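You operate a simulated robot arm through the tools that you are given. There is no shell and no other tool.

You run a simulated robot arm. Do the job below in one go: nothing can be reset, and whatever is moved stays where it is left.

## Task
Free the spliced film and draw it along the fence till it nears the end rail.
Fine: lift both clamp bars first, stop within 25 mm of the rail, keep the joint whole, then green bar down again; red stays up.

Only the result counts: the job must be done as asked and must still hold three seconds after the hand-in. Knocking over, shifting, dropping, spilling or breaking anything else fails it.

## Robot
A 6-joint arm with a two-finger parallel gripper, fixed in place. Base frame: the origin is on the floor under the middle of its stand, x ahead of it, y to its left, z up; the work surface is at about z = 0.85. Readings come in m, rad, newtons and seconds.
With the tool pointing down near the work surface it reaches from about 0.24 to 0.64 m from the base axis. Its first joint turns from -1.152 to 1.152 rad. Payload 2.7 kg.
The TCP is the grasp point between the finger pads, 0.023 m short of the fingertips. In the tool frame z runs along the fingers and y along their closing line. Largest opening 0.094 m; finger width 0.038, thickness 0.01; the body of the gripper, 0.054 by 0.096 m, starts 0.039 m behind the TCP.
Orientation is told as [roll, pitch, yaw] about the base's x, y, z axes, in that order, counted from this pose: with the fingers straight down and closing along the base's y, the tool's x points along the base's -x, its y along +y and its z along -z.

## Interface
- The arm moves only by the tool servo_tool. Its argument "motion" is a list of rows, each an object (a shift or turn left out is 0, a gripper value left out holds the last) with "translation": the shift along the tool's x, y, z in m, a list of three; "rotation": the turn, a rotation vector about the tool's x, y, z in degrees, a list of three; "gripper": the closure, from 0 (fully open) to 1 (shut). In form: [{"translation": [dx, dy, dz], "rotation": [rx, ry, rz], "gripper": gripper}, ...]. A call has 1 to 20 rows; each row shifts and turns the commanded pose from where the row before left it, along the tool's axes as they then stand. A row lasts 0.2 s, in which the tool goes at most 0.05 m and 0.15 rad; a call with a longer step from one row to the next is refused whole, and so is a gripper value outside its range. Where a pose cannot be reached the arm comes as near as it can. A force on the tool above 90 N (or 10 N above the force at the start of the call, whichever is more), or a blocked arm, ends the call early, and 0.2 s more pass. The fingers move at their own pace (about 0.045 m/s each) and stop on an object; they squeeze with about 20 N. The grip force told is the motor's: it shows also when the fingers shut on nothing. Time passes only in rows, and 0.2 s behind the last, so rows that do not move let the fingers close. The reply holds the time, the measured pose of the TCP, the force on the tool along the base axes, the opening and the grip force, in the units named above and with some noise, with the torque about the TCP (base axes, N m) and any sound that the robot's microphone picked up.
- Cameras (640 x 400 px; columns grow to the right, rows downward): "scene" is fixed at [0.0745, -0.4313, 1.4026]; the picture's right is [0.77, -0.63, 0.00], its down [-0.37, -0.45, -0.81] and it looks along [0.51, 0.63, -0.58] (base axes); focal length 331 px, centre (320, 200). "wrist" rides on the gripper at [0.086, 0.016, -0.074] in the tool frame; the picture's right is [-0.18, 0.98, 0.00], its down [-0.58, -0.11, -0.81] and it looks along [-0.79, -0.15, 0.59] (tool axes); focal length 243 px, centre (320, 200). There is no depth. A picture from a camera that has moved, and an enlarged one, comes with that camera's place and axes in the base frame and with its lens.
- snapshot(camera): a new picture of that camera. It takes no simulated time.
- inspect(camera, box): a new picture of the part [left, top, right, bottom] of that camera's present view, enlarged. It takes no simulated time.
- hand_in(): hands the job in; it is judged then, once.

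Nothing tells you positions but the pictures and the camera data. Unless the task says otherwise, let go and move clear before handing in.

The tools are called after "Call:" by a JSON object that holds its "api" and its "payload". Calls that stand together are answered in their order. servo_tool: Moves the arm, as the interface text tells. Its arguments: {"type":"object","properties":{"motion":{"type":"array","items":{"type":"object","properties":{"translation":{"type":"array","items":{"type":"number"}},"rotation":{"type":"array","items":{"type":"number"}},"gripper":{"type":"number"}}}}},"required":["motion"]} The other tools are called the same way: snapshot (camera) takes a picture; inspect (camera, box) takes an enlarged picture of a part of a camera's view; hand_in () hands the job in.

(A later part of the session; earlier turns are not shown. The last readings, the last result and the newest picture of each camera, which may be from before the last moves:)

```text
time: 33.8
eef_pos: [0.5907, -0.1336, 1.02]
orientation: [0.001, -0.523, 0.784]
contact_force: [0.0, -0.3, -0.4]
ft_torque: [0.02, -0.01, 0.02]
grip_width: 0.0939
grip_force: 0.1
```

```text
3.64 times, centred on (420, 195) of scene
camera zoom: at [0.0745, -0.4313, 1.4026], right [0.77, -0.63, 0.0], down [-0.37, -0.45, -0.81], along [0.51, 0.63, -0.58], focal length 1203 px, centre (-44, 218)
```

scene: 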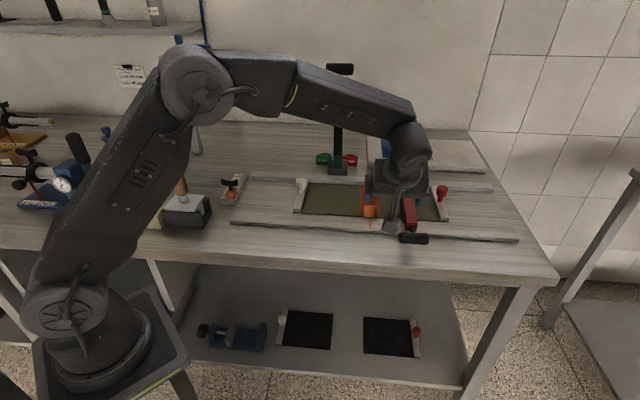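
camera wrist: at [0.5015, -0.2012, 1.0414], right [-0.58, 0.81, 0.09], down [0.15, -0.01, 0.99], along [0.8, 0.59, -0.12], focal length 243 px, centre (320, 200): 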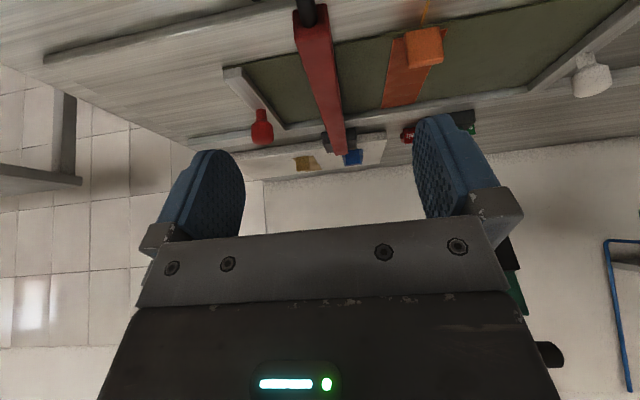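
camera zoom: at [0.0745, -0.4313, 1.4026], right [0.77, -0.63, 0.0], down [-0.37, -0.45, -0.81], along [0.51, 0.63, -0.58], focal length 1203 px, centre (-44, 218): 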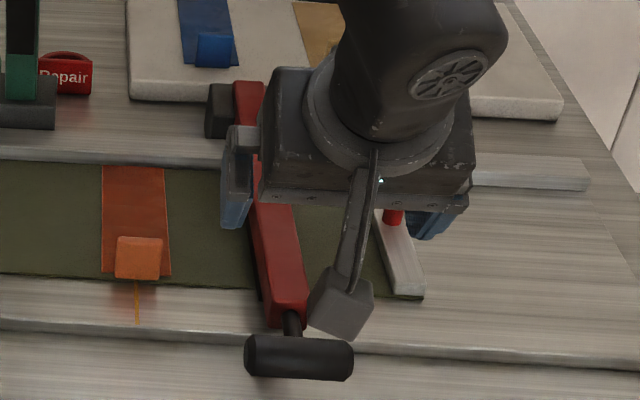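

The red bar sits about 3 mm further right than my tool, so I'll correct that and descend around the handle.

Call:
{"api": "servo_tool", "payload": {"motion": [{"translation": [-0.001, -0.0033, 0.0007]}, {"translation": [0.0121, 0, 0.021]}, {"translation": [0.0121, 0, 0.021]}, {"translation": [0.0121, 0, 0.021]}, {"translation": [0.0121, 0, 0.021]}, {"translation": [0.0121, 0, 0.021]}, {}]}}

Call:
{"api": "snapshot", "payload": {"camera": "wrist"}}

Call:
{"api": "inspect", "payload": {"camera": "scene", "box": [340, 140, 500, 250]}}

```text
time: 35.4
eef_pos: [0.5936, -0.1339, 0.8977]
orientation: [0.0, -0.525, 0.785]
contact_force: [0.1, -1.1, -0.1]
ft_torque: [-0.01, 0.02, 0.0]
grip_width: 0.0938
grip_force: 0.0
```

```text
taken
camera wrist: at [0.5037, -0.2025, 0.9202], right [-0.58, 0.81, 0.09], down [0.15, -0.01, 0.99], along [0.8, 0.59, -0.12], focal length 243 px, centre (320, 200)
```

wrist: 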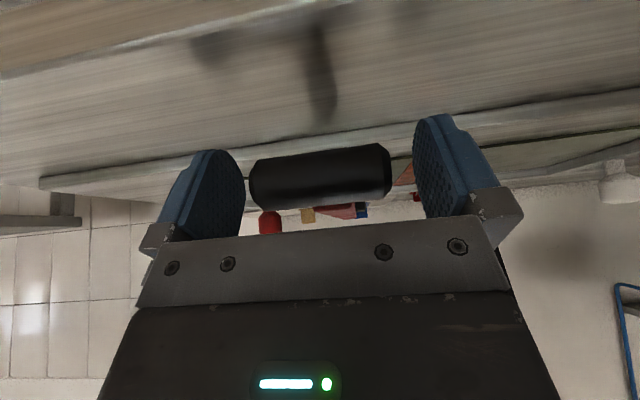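

```text
3.64 times, centred on (420, 195) of scene
camera zoom: at [0.0745, -0.4313, 1.4026], right [0.77, -0.63, 0.0], down [-0.37, -0.45, -0.81], along [0.51, 0.63, -0.58], focal length 1203 px, centre (-44, 218)
```

zoom: 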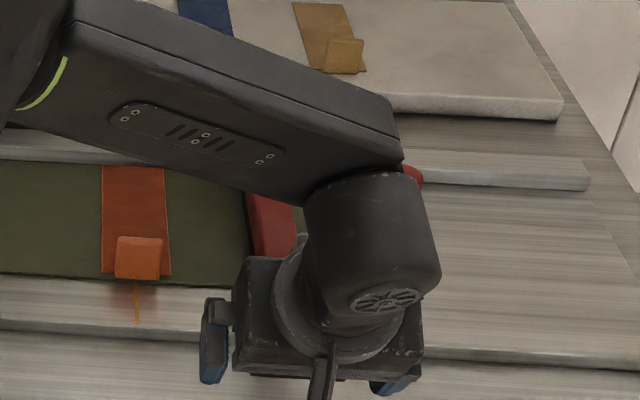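

The handle is framed just as the green one was, so I'll close on it.

Call:
{"api": "servo_tool", "payload": {"motion": [{"gripper": 1}, {"gripper": 1}, {"gripper": 1}, {"gripper": 1}, {"gripper": 1}]}}

```text
time: 36.6
eef_pos: [0.594, -0.1347, 0.8975]
orientation: [0.001, -0.524, 0.785]
contact_force: [-0.8, 0.2, 0.3]
ft_torque: [0.08, 0.12, 0.05]
grip_width: 0.064
grip_force: 45.3
```

Call:
{"api": "servo_tool", "payload": {"motion": [{"translation": [-0.0057, 0, -0.0098]}, {"translation": [-0.006, 0, -0.0096]}, {"translation": [-0.0064, 0, -0.0094]}, {}]}}

Call:
{"api": "snapshot", "payload": {"camera": "wrist"}}

```text
time: 37.6
eef_pos: [0.5938, -0.135, 0.9319]
orientation: [0.002, -0.522, 0.784]
contact_force: [-6.7, -2.4, -9.6]
ft_torque: [-1.13, 0.78, -0.15]
grip_width: 0.0638
grip_force: 44.8
```

```text
taken
camera wrist: at [0.5043, -0.2019, 0.9541], right [-0.58, 0.81, 0.09], down [0.15, -0.01, 0.99], along [0.8, 0.59, -0.12], focal length 243 px, centre (320, 200)
```

wrist: 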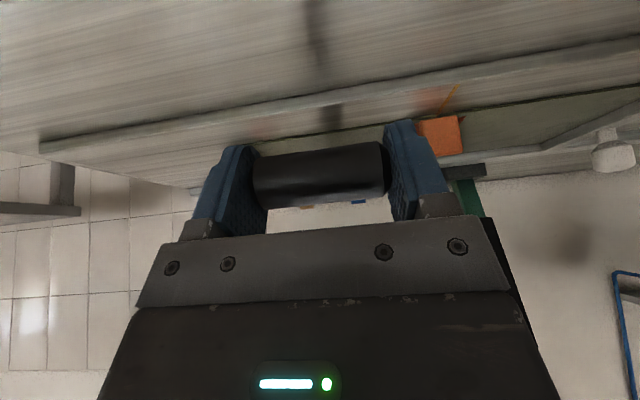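

The red bar is lifting the same way. I'll continue up the arc.

Call:
{"api": "servo_tool", "payload": {"motion": [{"translation": [-0.0063, 0, -0.0092]}, {"translation": [-0.0067, 0, -0.0092]}, {"translation": [-0.007, 0, -0.009]}, {"translation": [-0.0073, 0, -0.0087]}, {"translation": [-0.0076, 0, -0.0084]}, {"translation": [-0.0079, 0, -0.0082]}, {"translation": [-0.0082, 0, -0.0079]}, {}]}}

Call:
{"api": "snapshot", "payload": {"scene": "scene", "camera": "scene"}}

```text
time: 39.4
eef_pos: [0.6064, -0.1225, 1.0109]
orientation: [0.002, -0.524, 0.783]
contact_force: [4.3, 12.3, -9.9]
ft_torque: [-0.74, 0.71, -0.46]
grip_width: 0.0639
grip_force: 45.0
```

```text
taken
```

scene: 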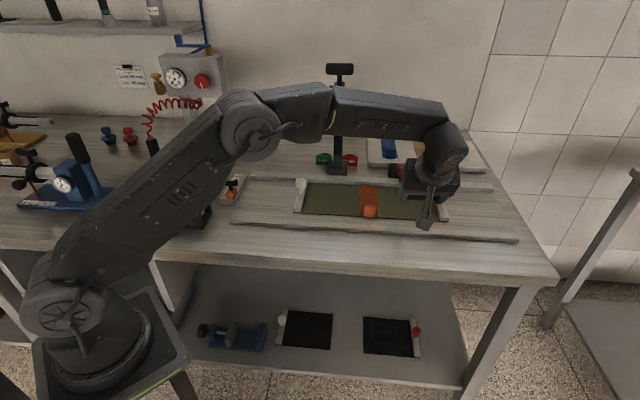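

The red bar is at about 19°. I'll tilt the tool further outward now, before the arm runs out of reach.

Call:
{"api": "servo_tool", "payload": {"motion": [{"translation": [-0.0013, -0.0005, 0.0008], "rotation": [0, -6, 0]}, {"rotation": [0, -6, 0]}, {"rotation": [0, -6, 0]}, {"rotation": [0, -6, 0]}, {"rotation": [0, -6, 0]}, {}]}}

Call:
{"api": "snapshot", "payload": {"camera": "scene"}}

Call:
{"api": "snapshot", "payload": {"camera": "wrist"}}

```text
time: 40.8
eef_pos: [0.6059, -0.1229, 1.0106]
orientation: [-0.001, -1.048, 0.787]
contact_force: [-22.1, 8.6, -3.3]
ft_torque: [-0.72, 1.15, -0.31]
grip_width: 0.0642
grip_force: 45.1
```

```text
taken
```

scene: 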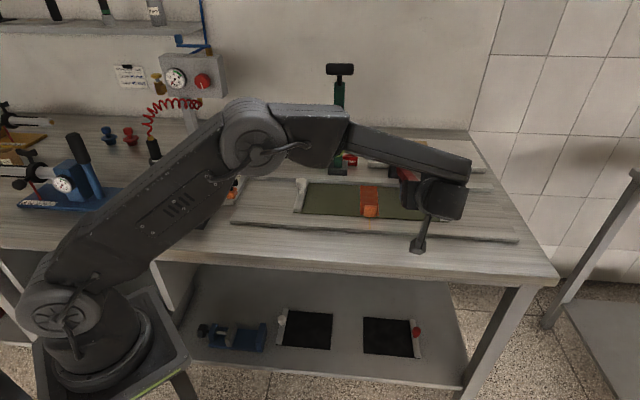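

```text
taken
camera wrist: at [0.5183, -0.188, 0.9732], right [-0.63, 0.76, 0.16], down [-0.21, -0.37, 0.91], along [0.75, 0.54, 0.39], focal length 243 px, centre (320, 200)
```

wrist: 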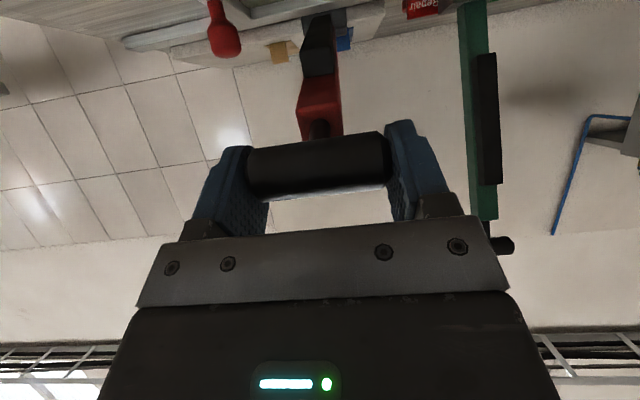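

Tilt is now 60° and the bar is still in hand. I'll trim the side load and carry on lifting.

Call:
{"api": "servo_tool", "payload": {"motion": [{"translation": [-0.0135, 0.001, -0.0032]}, {"translation": [-0.0141, 0.001, -0.0017]}, {"translation": [-0.0142, 0, -0.0011]}, {"translation": [-0.0142, 0, -0.0005]}, {"translation": [-0.0142, 0, 0.0001]}, {"translation": [-0.0142, 0, 0.0007]}, {}]}}

Call:
{"api": "snapshot", "payload": {"camera": "scene"}}

```text
time: 42.4
eef_pos: [0.6312, -0.0957, 1.0866]
orientation: [-0.006, -1.047, 0.787]
contact_force: [4.7, -10.3, -3.9]
ft_torque: [-1.0, 0.92, -0.04]
grip_width: 0.0638
grip_force: 44.8
```

```text
taken
```

scene: 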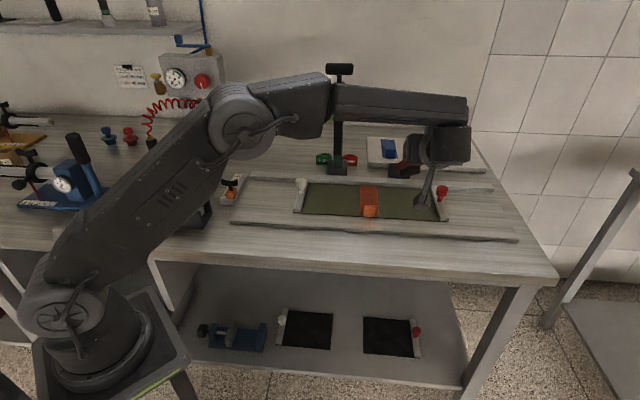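

The red bar is at 34° with low forces, so I'll keep lifting.

Call:
{"api": "servo_tool", "payload": {"motion": [{"translation": [-0.0141, -0.0005, 0.0014]}, {"translation": [-0.0141, -0.0003, 0.002]}, {"translation": [-0.014, 0, 0.0026]}, {"translation": [-0.0139, 0, 0.0032]}, {"translation": [-0.0137, 0, 0.0038]}, {"translation": [-0.0135, 0, 0.0044]}, {}]}}

Call:
{"api": "snapshot", "payload": {"camera": "scene"}}

```text
time: 44.0
eef_pos: [0.6715, -0.0563, 1.1502]
orientation: [-0.003, -1.047, 0.786]
contact_force: [2.6, -13.0, 3.3]
ft_torque: [-1.09, 0.86, -0.1]
grip_width: 0.064
grip_force: 45.5
```

```text
taken
```

scene: 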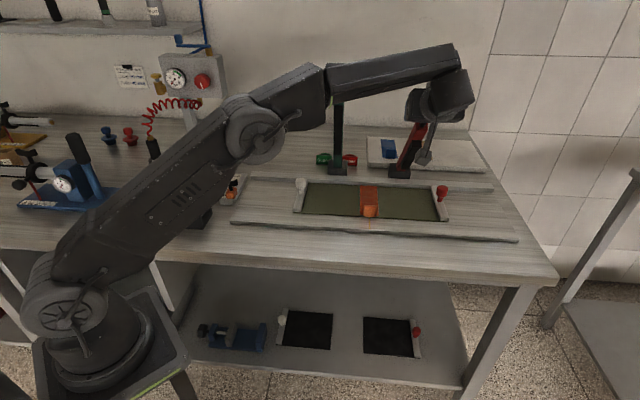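

The red bar is at 49° and the arm is nearing its stretch, so I'll tilt the tool nearly horizontal and continue.

Call:
{"api": "servo_tool", "payload": {"motion": [{"translation": [0, -0.0007, 0], "rotation": [0, -6, 0]}, {"rotation": [0, -6, 0]}, {"rotation": [0, -6, 0]}, {}]}}

Call:
{"api": "snapshot", "payload": {"camera": "wrist"}}

```text
time: 45.0
eef_pos: [0.672, -0.0569, 1.1518]
orientation: [-0.014, -1.365, 0.799]
contact_force: [-13.8, -13.6, 17.3]
ft_torque: [-0.5, 1.32, 0.61]
grip_width: 0.0639
grip_force: 44.9
```

```text
taken
camera wrist: at [0.5968, -0.1095, 1.0831], right [-0.67, 0.72, 0.18], down [-0.4, -0.55, 0.73], along [0.63, 0.42, 0.66], focal length 243 px, centre (320, 200)
```

wrist: 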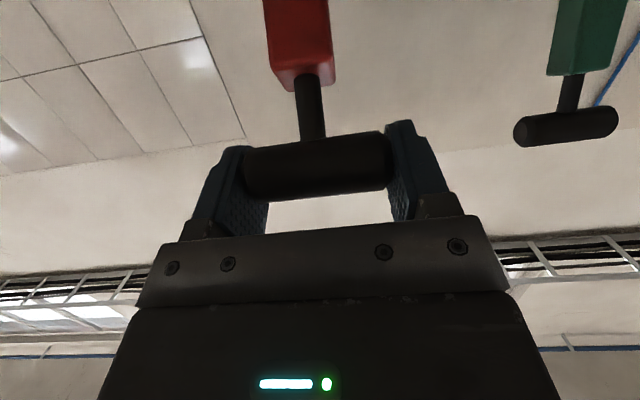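

Call:
{"api": "servo_tool", "payload": {"motion": [{"translation": [-0.0121, 0, 0.0076]}, {"translation": [-0.0117, 0, 0.0081]}, {"translation": [-0.0104, 0, 0.0098]}, {}]}}

Call:
{"api": "snapshot", "payload": {"camera": "scene"}}

```text
time: 46.0
eef_pos: [0.6951, -0.0338, 1.1759]
orientation: [0.0, -1.36, 0.785]
contact_force: [-4.5, -7.3, 6.1]
ft_torque: [-1.15, 0.83, -0.33]
grip_width: 0.064
grip_force: 44.7
```

```text
taken
```

scene: 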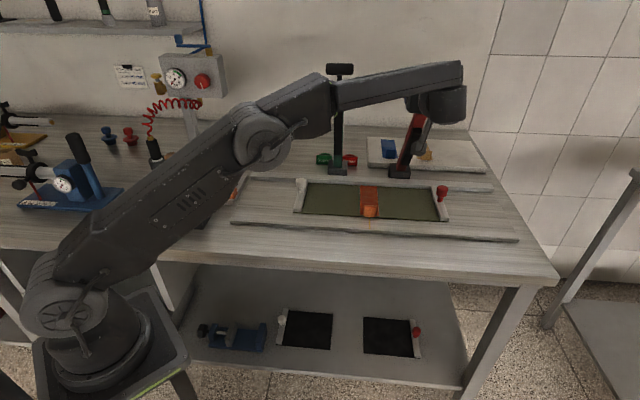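

Call:
{"api": "servo_tool", "payload": {"motion": [{"translation": [-0.0101, 0, 0.0098]}, {"translation": [-0.0097, 0, 0.0104]}, {"translation": [-0.0091, 0, 0.0109]}, {}]}}

Call:
{"api": "snapshot", "payload": {"camera": "scene"}}

```text
time: 47.0
eef_pos: [0.7204, -0.0071, 1.197]
orientation: [0.003, -1.36, 0.782]
contact_force: [3.6, -4.3, -1.2]
ft_torque: [-0.79, 0.15, 0.66]
grip_width: 0.0641
grip_force: 44.8
```

```text
taken
```

scene: 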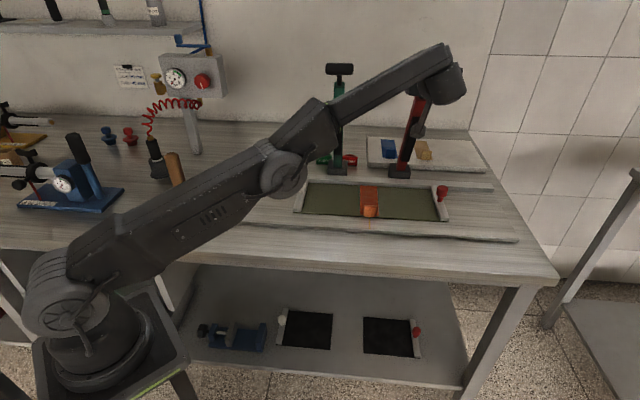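

Call:
{"api": "servo_tool", "payload": {"motion": [{"translation": [-0.0086, 0, 0.0113]}, {}]}}

```text
time: 47.6
eef_pos: [0.7238, -0.0041, 1.1991]
orientation: [-0.004, -1.358, 0.773]
contact_force: [26.1, -26.3, -5.6]
ft_torque: [-0.88, 0.2, 0.49]
grip_width: 0.0637
grip_force: 45.0
out of reach, approached as far as the arm can: row 1
```

The arm is at its limit with the red bar at about 64°. I'll ease off the side load and read the holding force before releasing.

Call:
{"api": "servo_tool", "payload": {"motion": [{"translation": [0.001, -0.002, -0.001]}, {"translation": [0, -0.002, 0]}, {}]}}

```text
time: 48.4
eef_pos: [0.7236, -0.005, 1.2004]
orientation: [0.001, -1.361, 0.775]
contact_force: [27.9, -20.4, -9.3]
ft_torque: [0.11, -0.3, 0.02]
grip_width: 0.0638
grip_force: 45.2
```

Call:
{"api": "servo_tool", "payload": {"motion": [{"translation": [0, -0.002, 0]}, {"translation": [0, -0.002, 0]}, {"translation": [0, -0.001, 0]}, {}]}}

```text
time: 49.4
eef_pos: [0.7233, -0.0062, 1.1986]
orientation: [0.0, -1.362, 0.78]
contact_force: [27.6, -16.7, -10.2]
ft_torque: [0.32, -0.5, -0.02]
grip_width: 0.064
grip_force: 45.6
out of reach, approached as far as the arm can: row 1
```

Call:
{"api": "servo_tool", "payload": {"motion": [{"translation": [0.0036, -0.002, -0.0048]}, {"translation": [0, -0.002, 0]}, {}]}}

```text
time: 50.2
eef_pos: [0.721, -0.0072, 1.1983]
orientation: [0.003, -1.363, 0.785]
contact_force: [12.8, 1.1, -7.4]
ft_torque: [0.87, -0.97, -0.42]
grip_width: 0.0637
grip_force: 44.5
```

Side load is small now, and the hinge clearly resists closing at this angle. I'll open the fingers and check that the bar holds.

Call:
{"api": "servo_tool", "payload": {"motion": [{"gripper": 0.8}, {"gripper": 0.2}, {"gripper": 0}, {"gripper": 0}]}}

Call:
{"api": "snapshot", "payload": {"camera": "scene"}}

Call:
{"api": "snapshot", "payload": {"camera": "wrist"}}

```text
time: 51.2
eef_pos: [0.7201, -0.01, 1.1981]
orientation: [-0.002, -1.361, 0.787]
contact_force: [0.2, -0.8, 0.2]
ft_torque: [0.02, 0.05, 0.01]
grip_width: 0.0941
grip_force: 0.1
```

```text
taken
```

scene: 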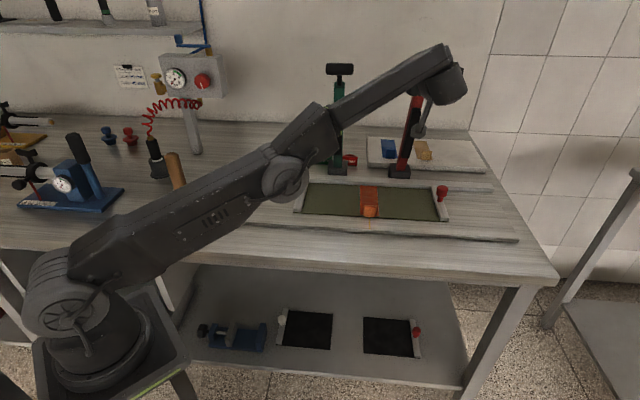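

```text
taken
camera wrist: at [0.6456, -0.0615, 1.1301], right [-0.67, 0.72, 0.18], down [-0.4, -0.55, 0.74], along [0.63, 0.42, 0.65], focal length 243 px, centre (320, 200)
```

wrist: 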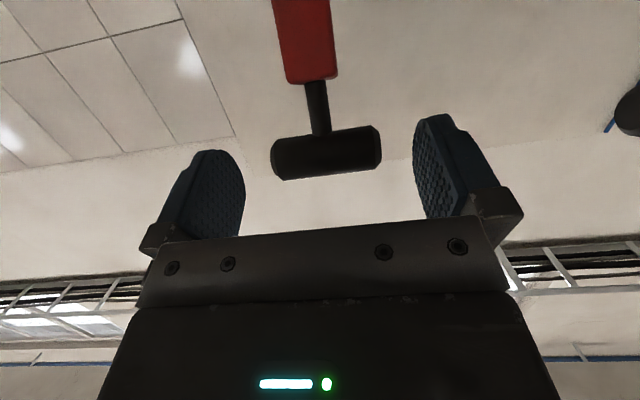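

Released, the red bar swung slightly further open on its own and holds, so both clamps are up. I'll retreat, slide left away from the raised bars, then bring the tool back to vertical.

Call:
{"api": "servo_tool", "payload": {"motion": [{"translation": [0, 0, -0.03]}, {"translation": [0, 0, -0.04]}, {"translation": [0, 0, -0.04]}, {"translation": [0, 0, -0.04]}, {"translation": [0, 0, -0.04]}, {"translation": [0, 0.038, 0]}, {"translation": [0, 0.038, 0]}, {"translation": [0, 0.038, 0]}, {"translation": [0, 0.038, 0]}, {"translation": [0, 0.038, 0]}, {}]}}

Call:
{"api": "snapshot", "payload": {"camera": "scene"}}

Call:
{"api": "snapshot", "payload": {"camera": "wrist"}}

```text
time: 53.6
eef_pos: [0.4575, -0.0085, 1.2369]
orientation: [0.0, -1.362, 0.786]
contact_force: [0.2, 0.6, -0.7]
ft_torque: [-0.02, -0.01, 0.02]
grip_width: 0.0942
grip_force: 0.0
```

```text
taken
```

scene: 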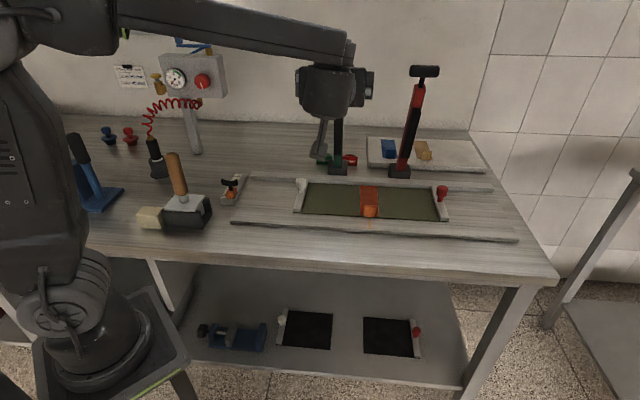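

```text
taken
camera wrist: at [0.3816, -0.0597, 1.1701], right [-0.67, 0.72, 0.18], down [-0.4, -0.55, 0.74], along [0.63, 0.42, 0.65], focal length 243 px, centre (320, 200)
```

wrist: 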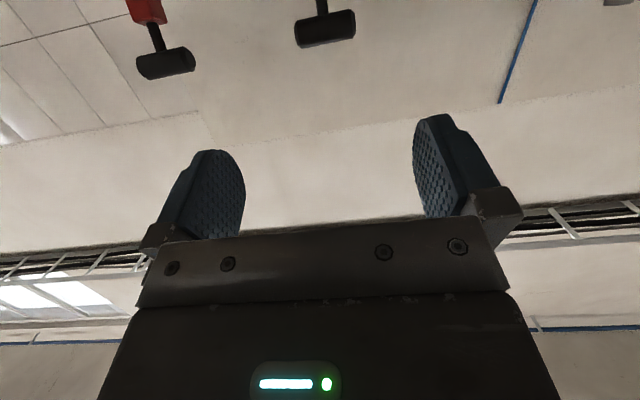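

Both bars are standing at the same angle and the film is exposed. I'll bring the tool vertical and inspect the film from the scene camera.

Call:
{"api": "servo_tool", "payload": {"motion": [{"rotation": [0, 6, 0]}, {"rotation": [0, 6, 0]}, {"rotation": [0, 6, 0]}, {"rotation": [0, 6, 0]}, {"rotation": [0, 6, 0]}, {"rotation": [0, 6, 0]}, {"rotation": [0, 6, 0]}, {"rotation": [0, 6, 0]}, {"rotation": [0, 6, 0]}, {"rotation": [0, 6, 0]}, {"rotation": [0, 6, 0]}, {"rotation": [0, 6, 0]}, {"rotation": [0, 6, 0]}, {}]}}

Call:
{"api": "inspect", "payload": {"camera": "scene", "box": [280, 140, 460, 250]}}

Call:
{"api": "snapshot", "payload": {"camera": "wrist"}}

```text
time: 56.6
eef_pos: [0.4564, -0.0059, 1.2383]
orientation: [-0.001, 0.001, 0.785]
contact_force: [-0.1, -0.5, 1.2]
ft_torque: [0.01, 0.01, -0.01]
grip_width: 0.0938
grip_force: 0.0
```

```text
3.56 times, centred on (370, 195) of scene
camera zoom: at [0.0746, -0.4313, 1.4026], right [0.77, -0.63, 0.0], down [-0.37, -0.45, -0.81], along [0.51, 0.63, -0.58], focal length 1176 px, centre (142, 218)
```

zoom: 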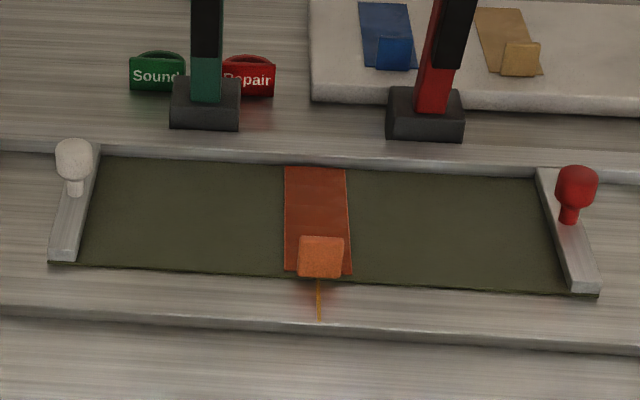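

```text
taken
camera wrist: at [0.3849, -0.056, 1.3139], right [-0.56, 0.83, 0.0], down [0.49, 0.34, 0.81], along [0.66, 0.45, -0.59], focal length 243 px, centre (320, 200)
```

wrist: 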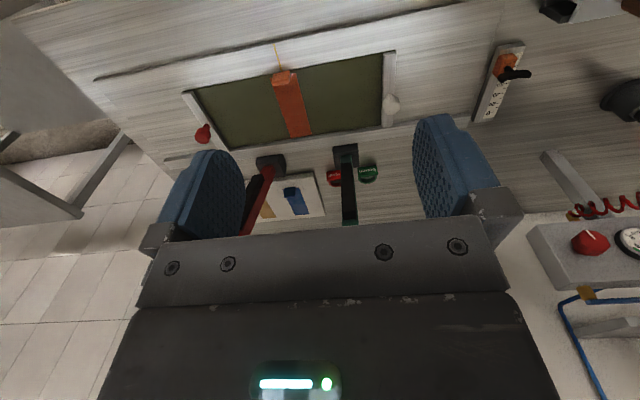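

The film sits flush along the fence and is completely uncovered. I'll turn the tool to close along the base y axis, which keeps the fingers clear of the black T-handle on the end rail, then move near the white knob to measure it.

Call:
{"api": "servo_tool", "payload": {"motion": [{"rotation": [0, 0, 7.5]}, {"rotation": [0, 0, 7.5]}, {"rotation": [0, 0, 7.5]}, {"rotation": [0, 0, 7.5]}, {"rotation": [0, 0, 7.5]}, {"rotation": [0, 0, 7.5]}, {"translation": [0.004, 0.04, 0.027]}, {"translation": [0.004, 0.04, 0.027]}, {"translation": [0.004, 0.04, 0.027]}, {"translation": [0.004, 0.04, 0.027]}, {"translation": [0.0, 0.036, 0.03]}, {}]}}

Call:
{"api": "snapshot", "payload": {"camera": "wrist"}}

Call:
{"api": "snapshot", "payload": {"camera": "scene"}}

```text
time: 59.2
eef_pos: [0.4401, 0.1902, 1.1003]
orientation: [-0.001, 0.001, 0.001]
contact_force: [0.4, -0.6, -0.6]
ft_torque: [0.04, 0.0, -0.02]
grip_width: 0.0941
grip_force: 0.1
```

```text
taken
camera wrist: at [0.3554, 0.2064, 1.1758], right [0.18, 0.98, 0.0], down [0.58, -0.11, 0.81], along [0.79, -0.15, -0.59], focal length 243 px, centre (320, 200)
```

wrist: 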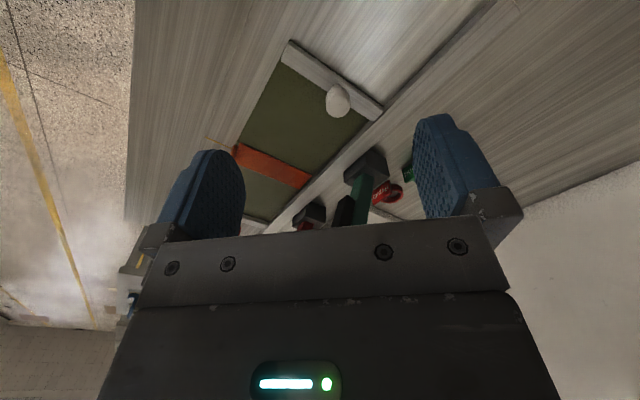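

```text
taken
```

scene: 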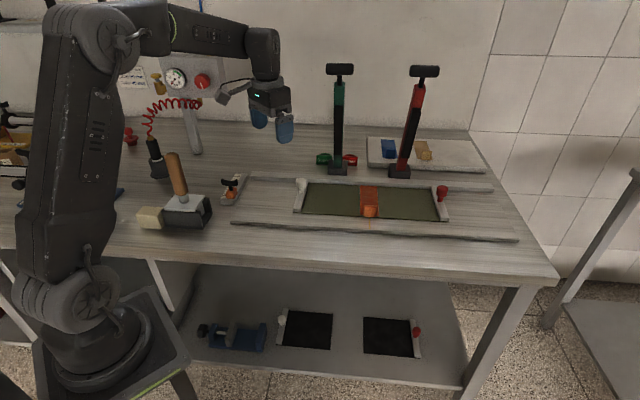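

Call:
{"api": "inspect", "payload": {"camera": "wrist", "box": [260, 30, 420, 130]}}

Call:
{"api": "inspect", "payload": {"camera": "scene", "box": [210, 160, 310, 222]}}

Call:
{"api": "inspect", "payload": {"camera": "scene", "box": [285, 165, 335, 225]}}

```text
4.00 times, centred on (340, 80) of wrist
camera zoom: at [0.3554, 0.2064, 1.1758], right [0.18, 0.98, 0.0], down [0.58, -0.11, 0.81], along [0.79, -0.15, -0.59], focal length 970 px, centre (240, 680)
```

zoom: 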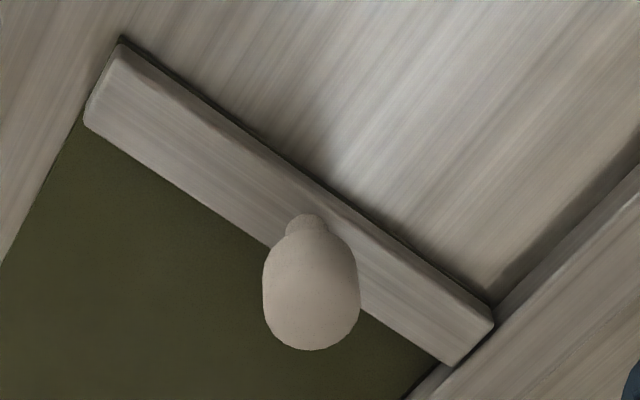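

```text
6.40 times, centred on (260, 191) of scene
camera zoom: at [0.0746, -0.4313, 1.4026], right [0.77, -0.63, 0.0], down [-0.37, -0.45, -0.81], along [0.51, 0.63, -0.58], focal length 2118 px, centre (704, 258)
```

zoom: 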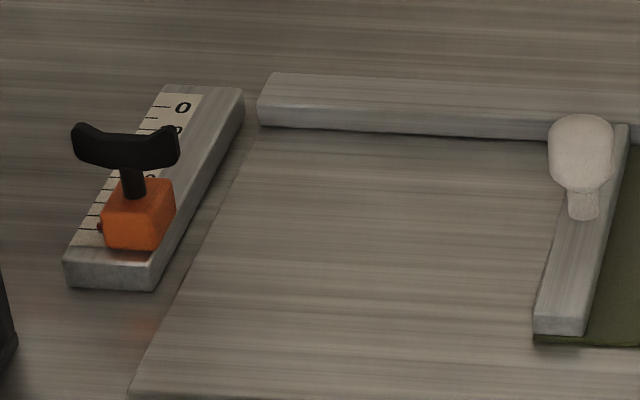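

```text
6.67 times, centred on (310, 195) of scene
camera zoom: at [0.0746, -0.4313, 1.4026], right [0.77, -0.63, 0.0], down [-0.37, -0.45, -0.81], along [0.51, 0.63, -0.58], focal length 2206 px, centre (387, 233)
```

zoom: 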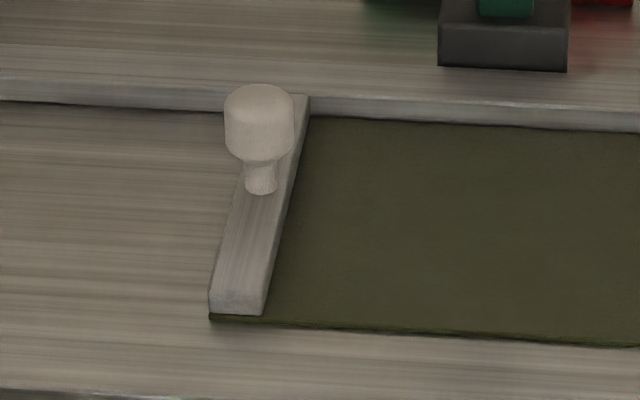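

The knob head triangulates to about (0.519, 0.1975, 0.912), and the film edge is about 0.178 m from the end rail. I'll position over the knob at a safe height and verify the alignment.

Call:
{"api": "servo_tool", "payload": {"motion": [{"translation": [0, 0, 0.033]}, {"translation": [0, 0, 0.033]}, {"translation": [0, 0, 0.034]}, {"translation": [-0.026, 0.0024, 0]}, {"translation": [-0.026, 0.0024, 0]}, {"translation": [-0.0265, 0.0024, 0]}, {}]}}

Call:
{"api": "snapshot", "payload": {"camera": "wrist"}}

Call:
{"api": "inspect", "payload": {"camera": "scene", "box": [220, 60, 400, 220]}}

```text
time: 60.8
eef_pos: [0.5213, 0.196, 1.0]
orientation: [0.0, -0.001, 0.0]
contact_force: [0.4, -0.4, -0.2]
ft_torque: [0.03, 0.03, 0.02]
grip_width: 0.094
grip_force: 0.0
```

```text
taken
camera wrist: at [0.4344, 0.2126, 1.0757], right [0.18, 0.98, 0.0], down [0.58, -0.11, 0.81], along [0.79, -0.15, -0.59], focal length 243 px, centre (320, 200)
```

wrist: 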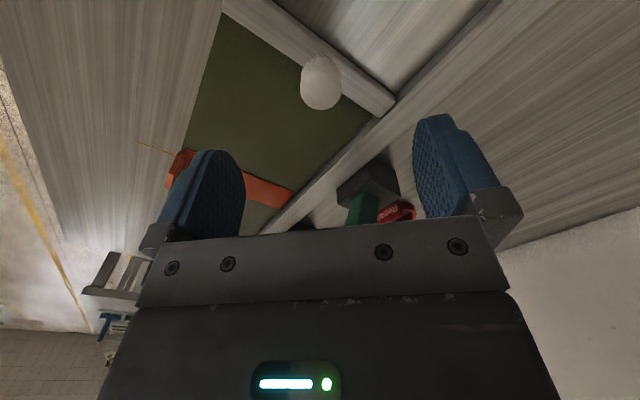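

```text
2.50 times, centred on (310, 140) of scene
camera zoom: at [0.0746, -0.4313, 1.4026], right [0.77, -0.63, 0.0], down [-0.37, -0.45, -0.81], along [0.51, 0.63, -0.58], focal length 827 px, centre (345, 350)
```

zoom: 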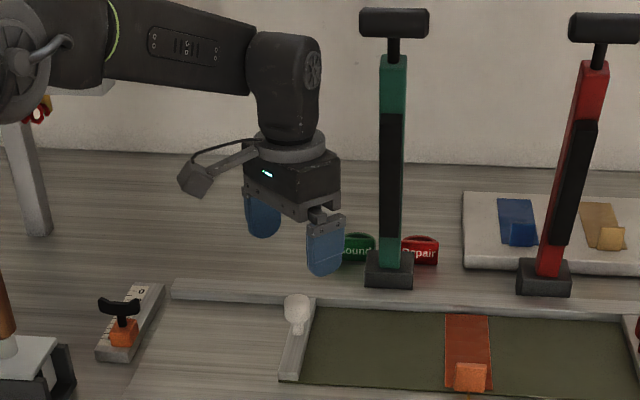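

The knob is at about (0.5196, 0.1967), within 2 mm of the tool axis. I'll descend and close on it.

Call:
{"api": "servo_tool", "payload": {"motion": [{"translation": [0.0015, 0.0009, 0.02]}, {"translation": [0, 0, 0.025]}, {"translation": [0, 0, 0.025]}, {"translation": [0, 0, 0.018]}, {}]}}

Call:
{"api": "snapshot", "payload": {"camera": "wrist"}}

Call:
{"api": "inspect", "payload": {"camera": "scene", "box": [240, 130, 400, 230]}}

```text
time: 62.0
eef_pos: [0.5182, 0.1978, 0.9129]
orientation: [0.001, -0.002, 0.0]
contact_force: [-0.8, -0.1, -0.2]
ft_torque: [-0.01, 0.04, 0.01]
grip_width: 0.0939
grip_force: 0.1
```

```text
taken
camera wrist: at [0.4332, 0.214, 0.9873], right [0.18, 0.98, 0.0], down [0.58, -0.11, 0.81], along [0.79, -0.15, -0.59], focal length 243 px, centre (320, 200)
```

wrist: 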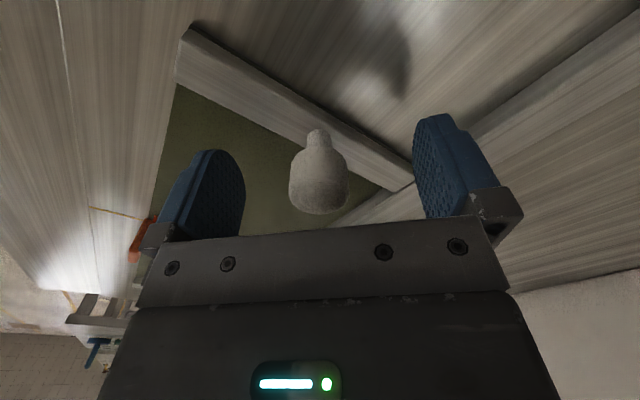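

```text
4.00 times, centred on (320, 180) of scene
camera zoom: at [0.0745, -0.4313, 1.4026], right [0.77, -0.63, 0.0], down [-0.37, -0.45, -0.81], along [0.51, 0.63, -0.58], focal length 1324 px, centre (320, 280)
```

zoom: 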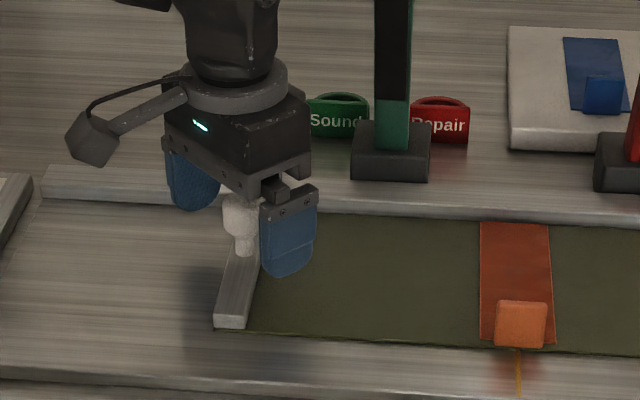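

The knob stands between the pads with room on both sides. I'll close the gripper.

Call:
{"api": "servo_tool", "payload": {"motion": [{"gripper": 0.5}, {"gripper": 0.6}, {"gripper": 1}, {"gripper": 1}, {"gripper": 1}, {"gripper": 1}]}}

Call:
{"api": "snapshot", "payload": {"camera": "wrist"}}

Call:
{"api": "inspect", "payload": {"camera": "scene", "box": [280, 140, 460, 250]}}

```text
time: 63.4
eef_pos: [0.519, 0.1976, 0.9122]
orientation: [0.001, -0.001, 0.0]
contact_force: [0.6, -1.1, 0.6]
ft_torque: [-0.03, 0.0, -0.05]
grip_width: 0.0279
grip_force: 20.1
```

```text
taken
camera wrist: at [0.4333, 0.2139, 0.9876], right [0.18, 0.98, 0.0], down [0.58, -0.11, 0.81], along [0.79, -0.15, -0.59], focal length 243 px, centre (320, 200)
```

wrist: 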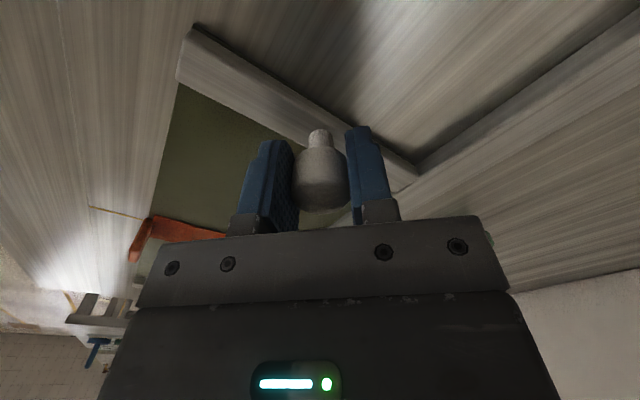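

```text
3.56 times, centred on (370, 195) of scene
camera zoom: at [0.0745, -0.4313, 1.4026], right [0.77, -0.63, 0.0], down [-0.37, -0.45, -0.81], along [0.51, 0.63, -0.58], focal length 1176 px, centre (142, 218)
```

zoom: 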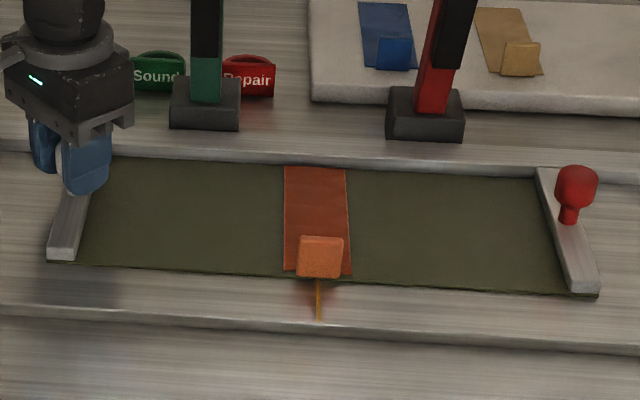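

The knob is gripped and nothing has shifted. I'll start a gentle pull along the fence and watch whether the whole film follows, joint included.

Call:
{"api": "servo_tool", "payload": {"motion": [{"translation": [0.0007, 0.0007, 0]}, {"translation": [0.0014, 0.0014, 0]}, {"translation": [0.0018, 0.0018, 0]}, {"translation": [0.0021, 0.0021, 0]}, {"translation": [0.0014, 0.0014, 0]}, {}]}}

Call:
{"api": "inspect", "payload": {"camera": "scene", "box": [280, 140, 460, 250]}}

```text
time: 64.8
eef_pos: [0.5102, 0.2052, 0.9125]
orientation: [0.0, 0.0, 0.0]
contact_force: [1.9, -0.7, 1.0]
ft_torque: [-0.02, -0.35, -0.05]
grip_width: 0.0278
grip_force: 20.1
```

```text
3.56 times, centred on (370, 195) of scene
camera zoom: at [0.0746, -0.4313, 1.4026], right [0.77, -0.63, 0.0], down [-0.37, -0.45, -0.81], along [0.51, 0.63, -0.58], focal length 1176 px, centre (142, 218)
```

zoom: 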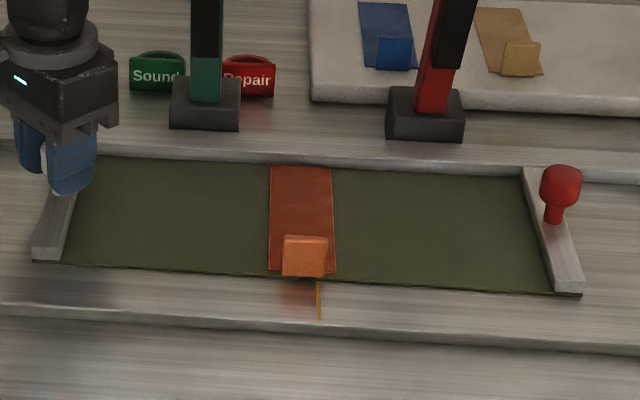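

The whole film moves as one with only about 2 N of pull. I'll carry on slowly and smoothly.

Call:
{"api": "servo_tool", "payload": {"motion": [{"translation": [0.0014, 0.0014, 0]}, {"translation": [0.0025, 0.0025, 0]}, {"translation": [0.0035, 0.0035, 0]}, {"translation": [0.0035, 0.0035, 0]}, {"translation": [0.0035, 0.0035, 0]}, {"translation": [0.0035, 0.0035, 0]}, {"translation": [0.0035, 0.0035, 0]}, {"translation": [0.0035, 0.0035, 0]}, {"translation": [0.0035, 0.0035, 0]}, {"translation": [0.0035, 0.0035, 0]}, {"translation": [0.0035, 0.0035, 0]}, {"translation": [0.0035, 0.0035, 0]}, {"translation": [0.0035, 0.0035, 0]}, {"translation": [0.0035, 0.0035, 0]}, {"translation": [0.0025, 0.0025, 0]}, {"translation": [0.0014, 0.0014, 0]}, {}]}}

Call:
{"api": "snapshot", "payload": {"camera": "scene"}}

Call:
{"api": "inspect", "payload": {"camera": "scene", "box": [240, 140, 440, 260]}}

Call:
{"api": "snapshot", "payload": {"camera": "wrist"}}

```text
time: 68.4
eef_pos: [0.4594, 0.2559, 0.9123]
orientation: [0.001, -0.001, 0.0]
contact_force: [0.5, 0.3, -0.9]
ft_torque: [0.06, 0.06, -0.02]
grip_width: 0.028
grip_force: 19.7
```

```text
taken
```

scene: 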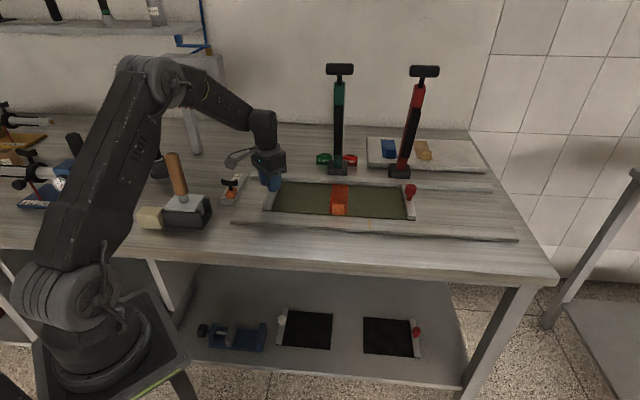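

```text
3.20 times, centred on (340, 200) of scene
camera zoom: at [0.0746, -0.4313, 1.4026], right [0.77, -0.63, 0.0], down [-0.37, -0.45, -0.81], along [0.51, 0.63, -0.58], focal length 1059 px, centre (256, 200)
```

zoom: 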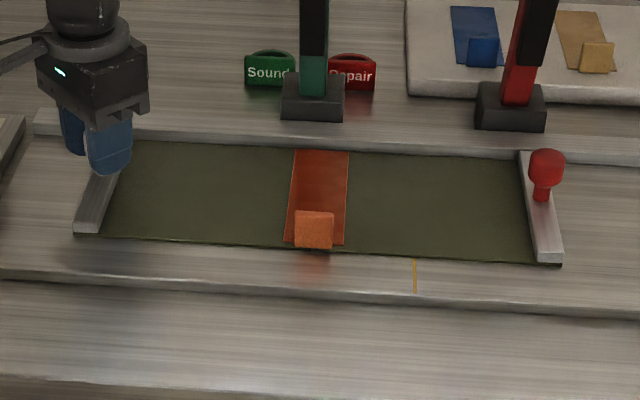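

```text
taken
camera wrist: at [0.3744, 0.2713, 0.9879], right [0.18, 0.98, 0.0], down [0.58, -0.11, 0.81], along [0.79, -0.15, -0.59], focal length 243 px, centre (320, 200)
```

wrist: 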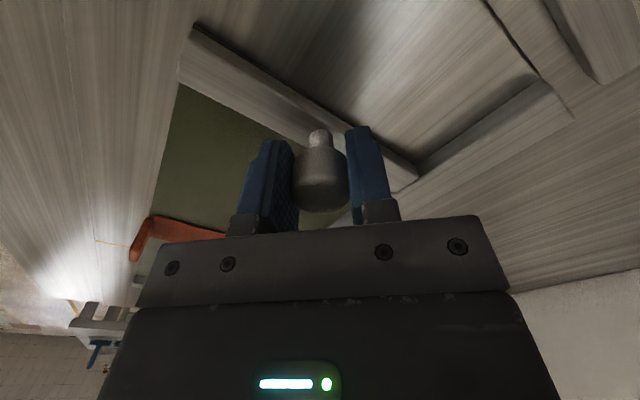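

The film is halfway and intact, with the fence edge still straight. Next I'll pull about 55 mm more, then stop and measure the gap.

Call:
{"api": "servo_tool", "payload": {"motion": [{"translation": [0.0014, 0.0014, 0]}, {"translation": [0.0025, 0.0025, 0]}, {"translation": [0.0035, 0.0035, 0]}, {"translation": [0.0035, 0.0035, 0]}, {"translation": [0.0035, 0.0035, 0]}, {"translation": [0.0035, 0.0035, 0]}, {"translation": [0.0035, 0.0035, 0]}, {"translation": [0.0035, 0.0035, 0]}, {"translation": [0.0035, 0.0035, 0]}, {"translation": [0.0035, 0.0035, 0]}, {"translation": [0.0035, 0.0035, 0]}, {"translation": [0.0025, 0.0025, 0]}, {"translation": [0.0014, 0.0014, 0]}, {}]}}

Call:
{"api": "inspect", "payload": {"camera": "scene", "box": [200, 140, 420, 260]}}

Call:
{"api": "inspect", "payload": {"camera": "scene", "box": [210, 160, 310, 222]}}

Call:
{"api": "snapshot", "payload": {"camera": "wrist"}}

```text
time: 71.4
eef_pos: [0.4212, 0.2943, 0.9117]
orientation: [0.0, 0.001, 0.001]
contact_force: [2.0, -2.0, 4.4]
ft_torque: [-0.01, -0.2, -0.01]
grip_width: 0.028
grip_force: 20.5
```

```text
2.91 times, centred on (310, 200) of scene
camera zoom: at [0.0745, -0.4314, 1.4026], right [0.77, -0.63, 0.0], down [-0.37, -0.45, -0.81], along [0.51, 0.63, -0.58], focal length 963 px, centre (349, 200)
```

zoom: 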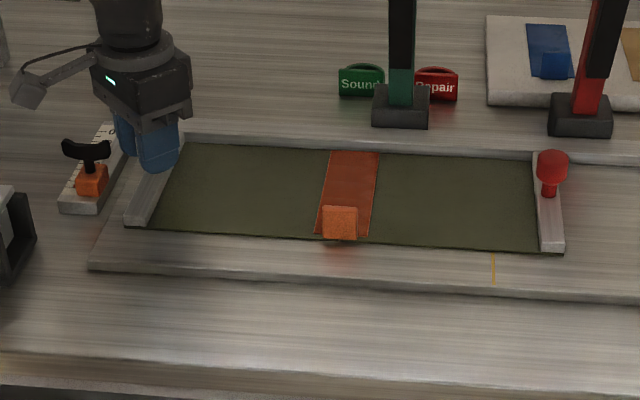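

```text
6.40 times, centred on (260, 191) of scene
camera zoom: at [0.0745, -0.4314, 1.4026], right [0.77, -0.63, 0.0], down [-0.37, -0.45, -0.81], along [0.51, 0.63, -0.58], focal length 2118 px, centre (704, 258)
```

zoom: 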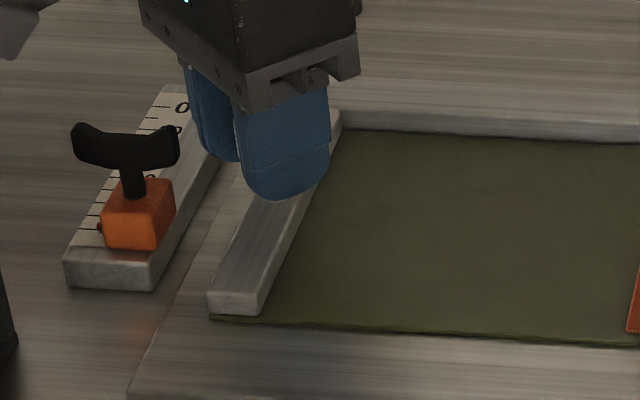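

```text
taken
camera wrist: at [0.3354, 0.3107, 0.9879], right [0.18, 0.98, 0.0], down [0.58, -0.11, 0.81], along [0.79, -0.15, -0.59], focal length 243 px, centre (320, 200)
```

wrist: 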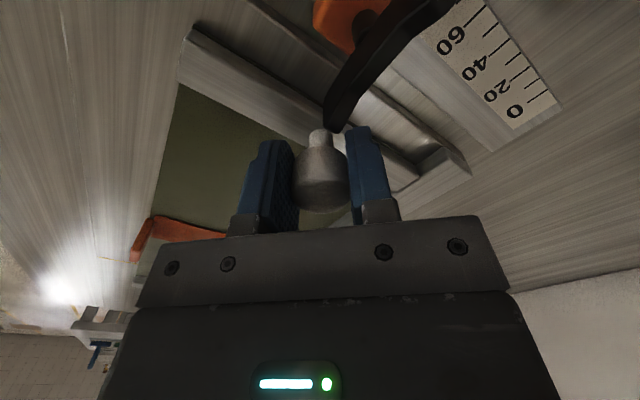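

The T-handle's tip comes close to the knob's path, so I need an accurate reading of it before going further.

Call:
{"api": "inspect", "payload": {"camera": "wrist", "box": [280, 0, 480, 160]}}

Call:
{"api": "inspect", "payload": {"camera": "wrist", "box": [170, 10, 350, 150]}}

Call:
{"api": "inspect", "payload": {"camera": "scene", "box": [216, 170, 266, 202]}}

```text
2.50 times, centred on (380, 80) of wrist
camera zoom: at [0.3354, 0.3107, 0.9879], right [0.18, 0.98, 0.0], down [0.58, -0.11, 0.81], along [0.79, -0.15, -0.59], focal length 606 px, centre (170, 500)
```

zoom: 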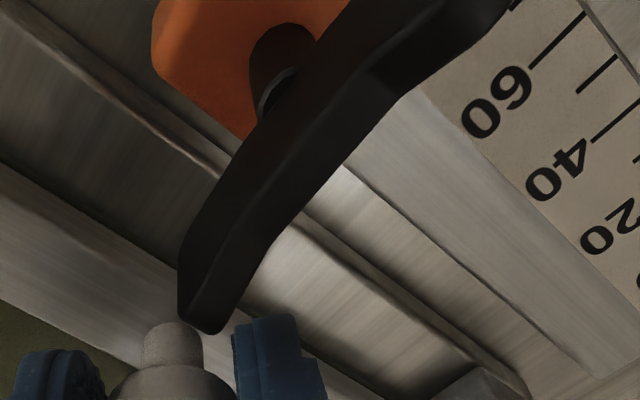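

```text
2.86 times, centred on (260, 80) of wrist
camera zoom: at [0.3354, 0.3107, 0.9879], right [0.18, 0.98, 0.0], down [0.58, -0.11, 0.81], along [0.79, -0.15, -0.59], focal length 693 px, centre (491, 543)
```

zoom: 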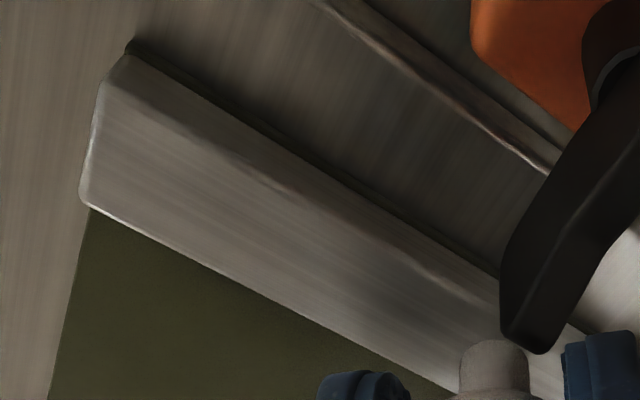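

```text
12.50 times, centred on (241, 186) of scene
camera zoom: at [0.0745, -0.4314, 1.4026], right [0.77, -0.63, 0.0], down [-0.37, -0.45, -0.81], along [0.51, 0.63, -0.58], focal length 4136 px, centre (1308, 375)
```

zoom: 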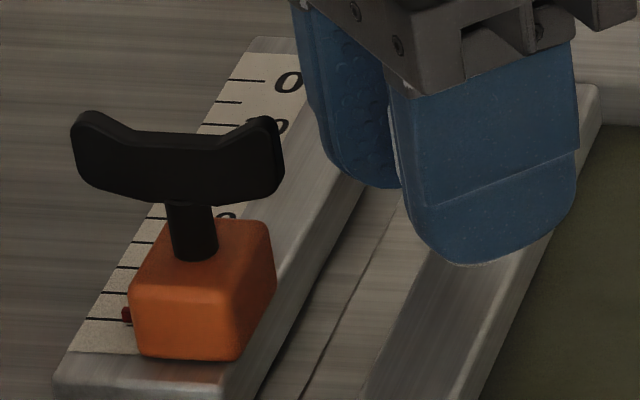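

The handle tip is at about (0.382, 0.305), with the film edge about 40 mm from the rail. Stopping with a 15–16 mm gap leaves the knob and fingers several millimetres clear, so I'll advance about 24 mm in two careful stages.

Call:
{"api": "servo_tool", "payload": {"motion": [{"translation": [0.0012, 0.0012, 0]}, {"translation": [0.002, 0.002, 0]}, {"translation": [0.0025, 0.0025, 0]}, {"translation": [0.0025, 0.0025, 0]}, {"translation": [0.0018, 0.0018, 0]}, {"translation": [0.001, 0.001, 0]}, {}]}}

Call:
{"api": "inspect", "payload": {"camera": "wrist", "box": [170, 0, 480, 160]}}

Call:
{"api": "inspect", "payload": {"camera": "scene", "box": [210, 165, 290, 215]}}

```text
time: 73.0
eef_pos: [0.4105, 0.3049, 0.9112]
orientation: [0.002, 0.001, 0.001]
contact_force: [3.3, -2.0, 5.3]
ft_torque: [-0.05, 0.08, 0.0]
grip_width: 0.0279
grip_force: 19.5
```

```text
2.06 times, centred on (325, 80) of wrist
camera zoom: at [0.3242, 0.3215, 0.9879], right [0.18, 0.98, 0.0], down [0.58, -0.11, 0.81], along [0.79, -0.15, -0.59], focal length 501 px, centre (310, 448)
```

zoom: 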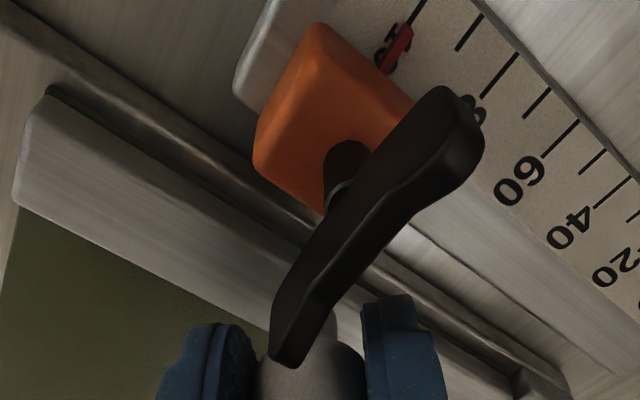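

```text
8.00 times, centred on (250, 190) of scene
camera zoom: at [0.0745, -0.4314, 1.4026], right [0.77, -0.63, 0.0], down [-0.37, -0.45, -0.81], along [0.51, 0.63, -0.58], focal length 2647 px, centre (880, 280)
```

zoom: 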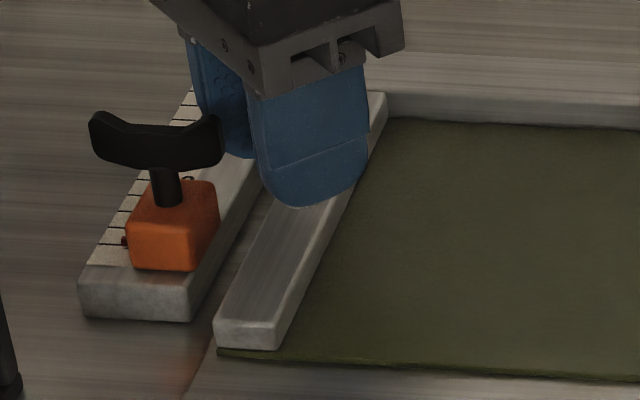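

The gap now measures about 24 mm with the joint intact and forces small. I'll make the final 9–10 mm pull.

Call:
{"api": "servo_tool", "payload": {"motion": [{"translation": [0.0008, 0.0008, 0]}, {"translation": [0.0016, 0.0016, 0]}, {"translation": [0.0018, 0.0018, 0]}, {"translation": [0.0014, 0.0014, 0]}, {"translation": [0.0008, 0.0008, 0]}, {}]}}

Call:
{"api": "inspect", "payload": {"camera": "wrist", "box": [170, 0, 480, 160]}}

Call:
{"api": "inspect", "payload": {"camera": "scene", "box": [210, 165, 290, 215]}}

Call:
{"api": "inspect", "payload": {"camera": "scene", "box": [200, 140, 420, 260]}}

```text
time: 74.4
eef_pos: [0.4036, 0.3107, 0.9131]
orientation: [0.002, 0.001, -0.001]
contact_force: [0.6, -2.6, 6.0]
ft_torque: [-0.04, -0.11, -0.02]
grip_width: 0.0276
grip_force: 20.1
```

```text
2.06 times, centred on (325, 80) of wrist
camera zoom: at [0.3179, 0.3276, 0.9879], right [0.18, 0.98, 0.0], down [0.58, -0.11, 0.81], along [0.79, -0.15, -0.59], focal length 501 px, centre (310, 448)
```

zoom: 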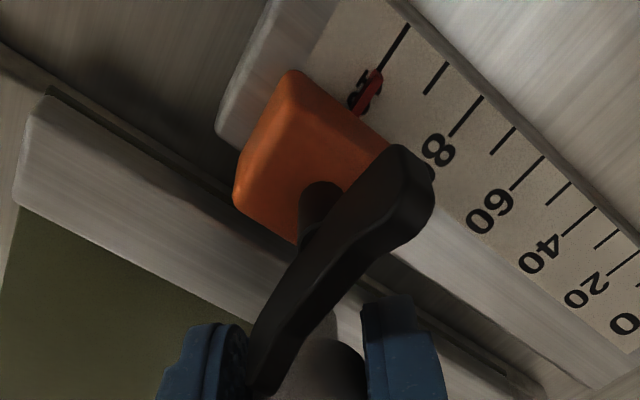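

```text
8.00 times, centred on (250, 190) of scene
camera zoom: at [0.0745, -0.4314, 1.4026], right [0.77, -0.63, 0.0], down [-0.37, -0.45, -0.81], along [0.51, 0.63, -0.58], focal length 2647 px, centre (880, 280)
```

zoom: 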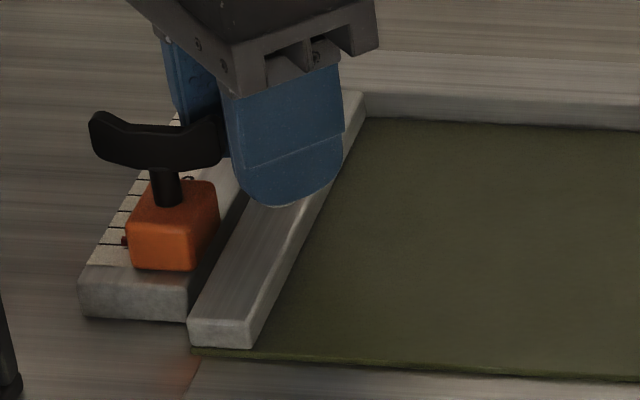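

```text
2.91 times, centred on (310, 200) of scene
camera zoom: at [0.0745, -0.4314, 1.4026], right [0.77, -0.63, 0.0], down [-0.37, -0.45, -0.81], along [0.51, 0.63, -0.58], focal length 963 px, centre (349, 200)
```

zoom: 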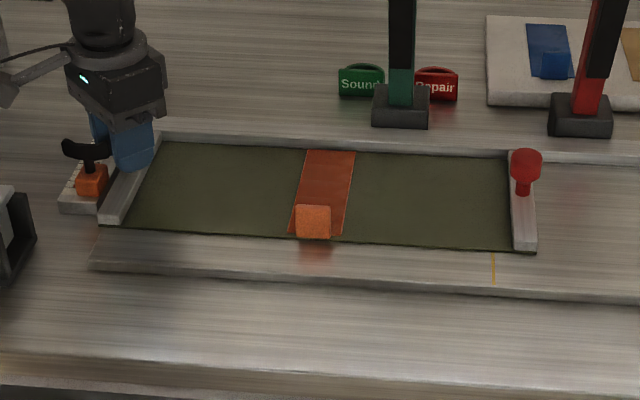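

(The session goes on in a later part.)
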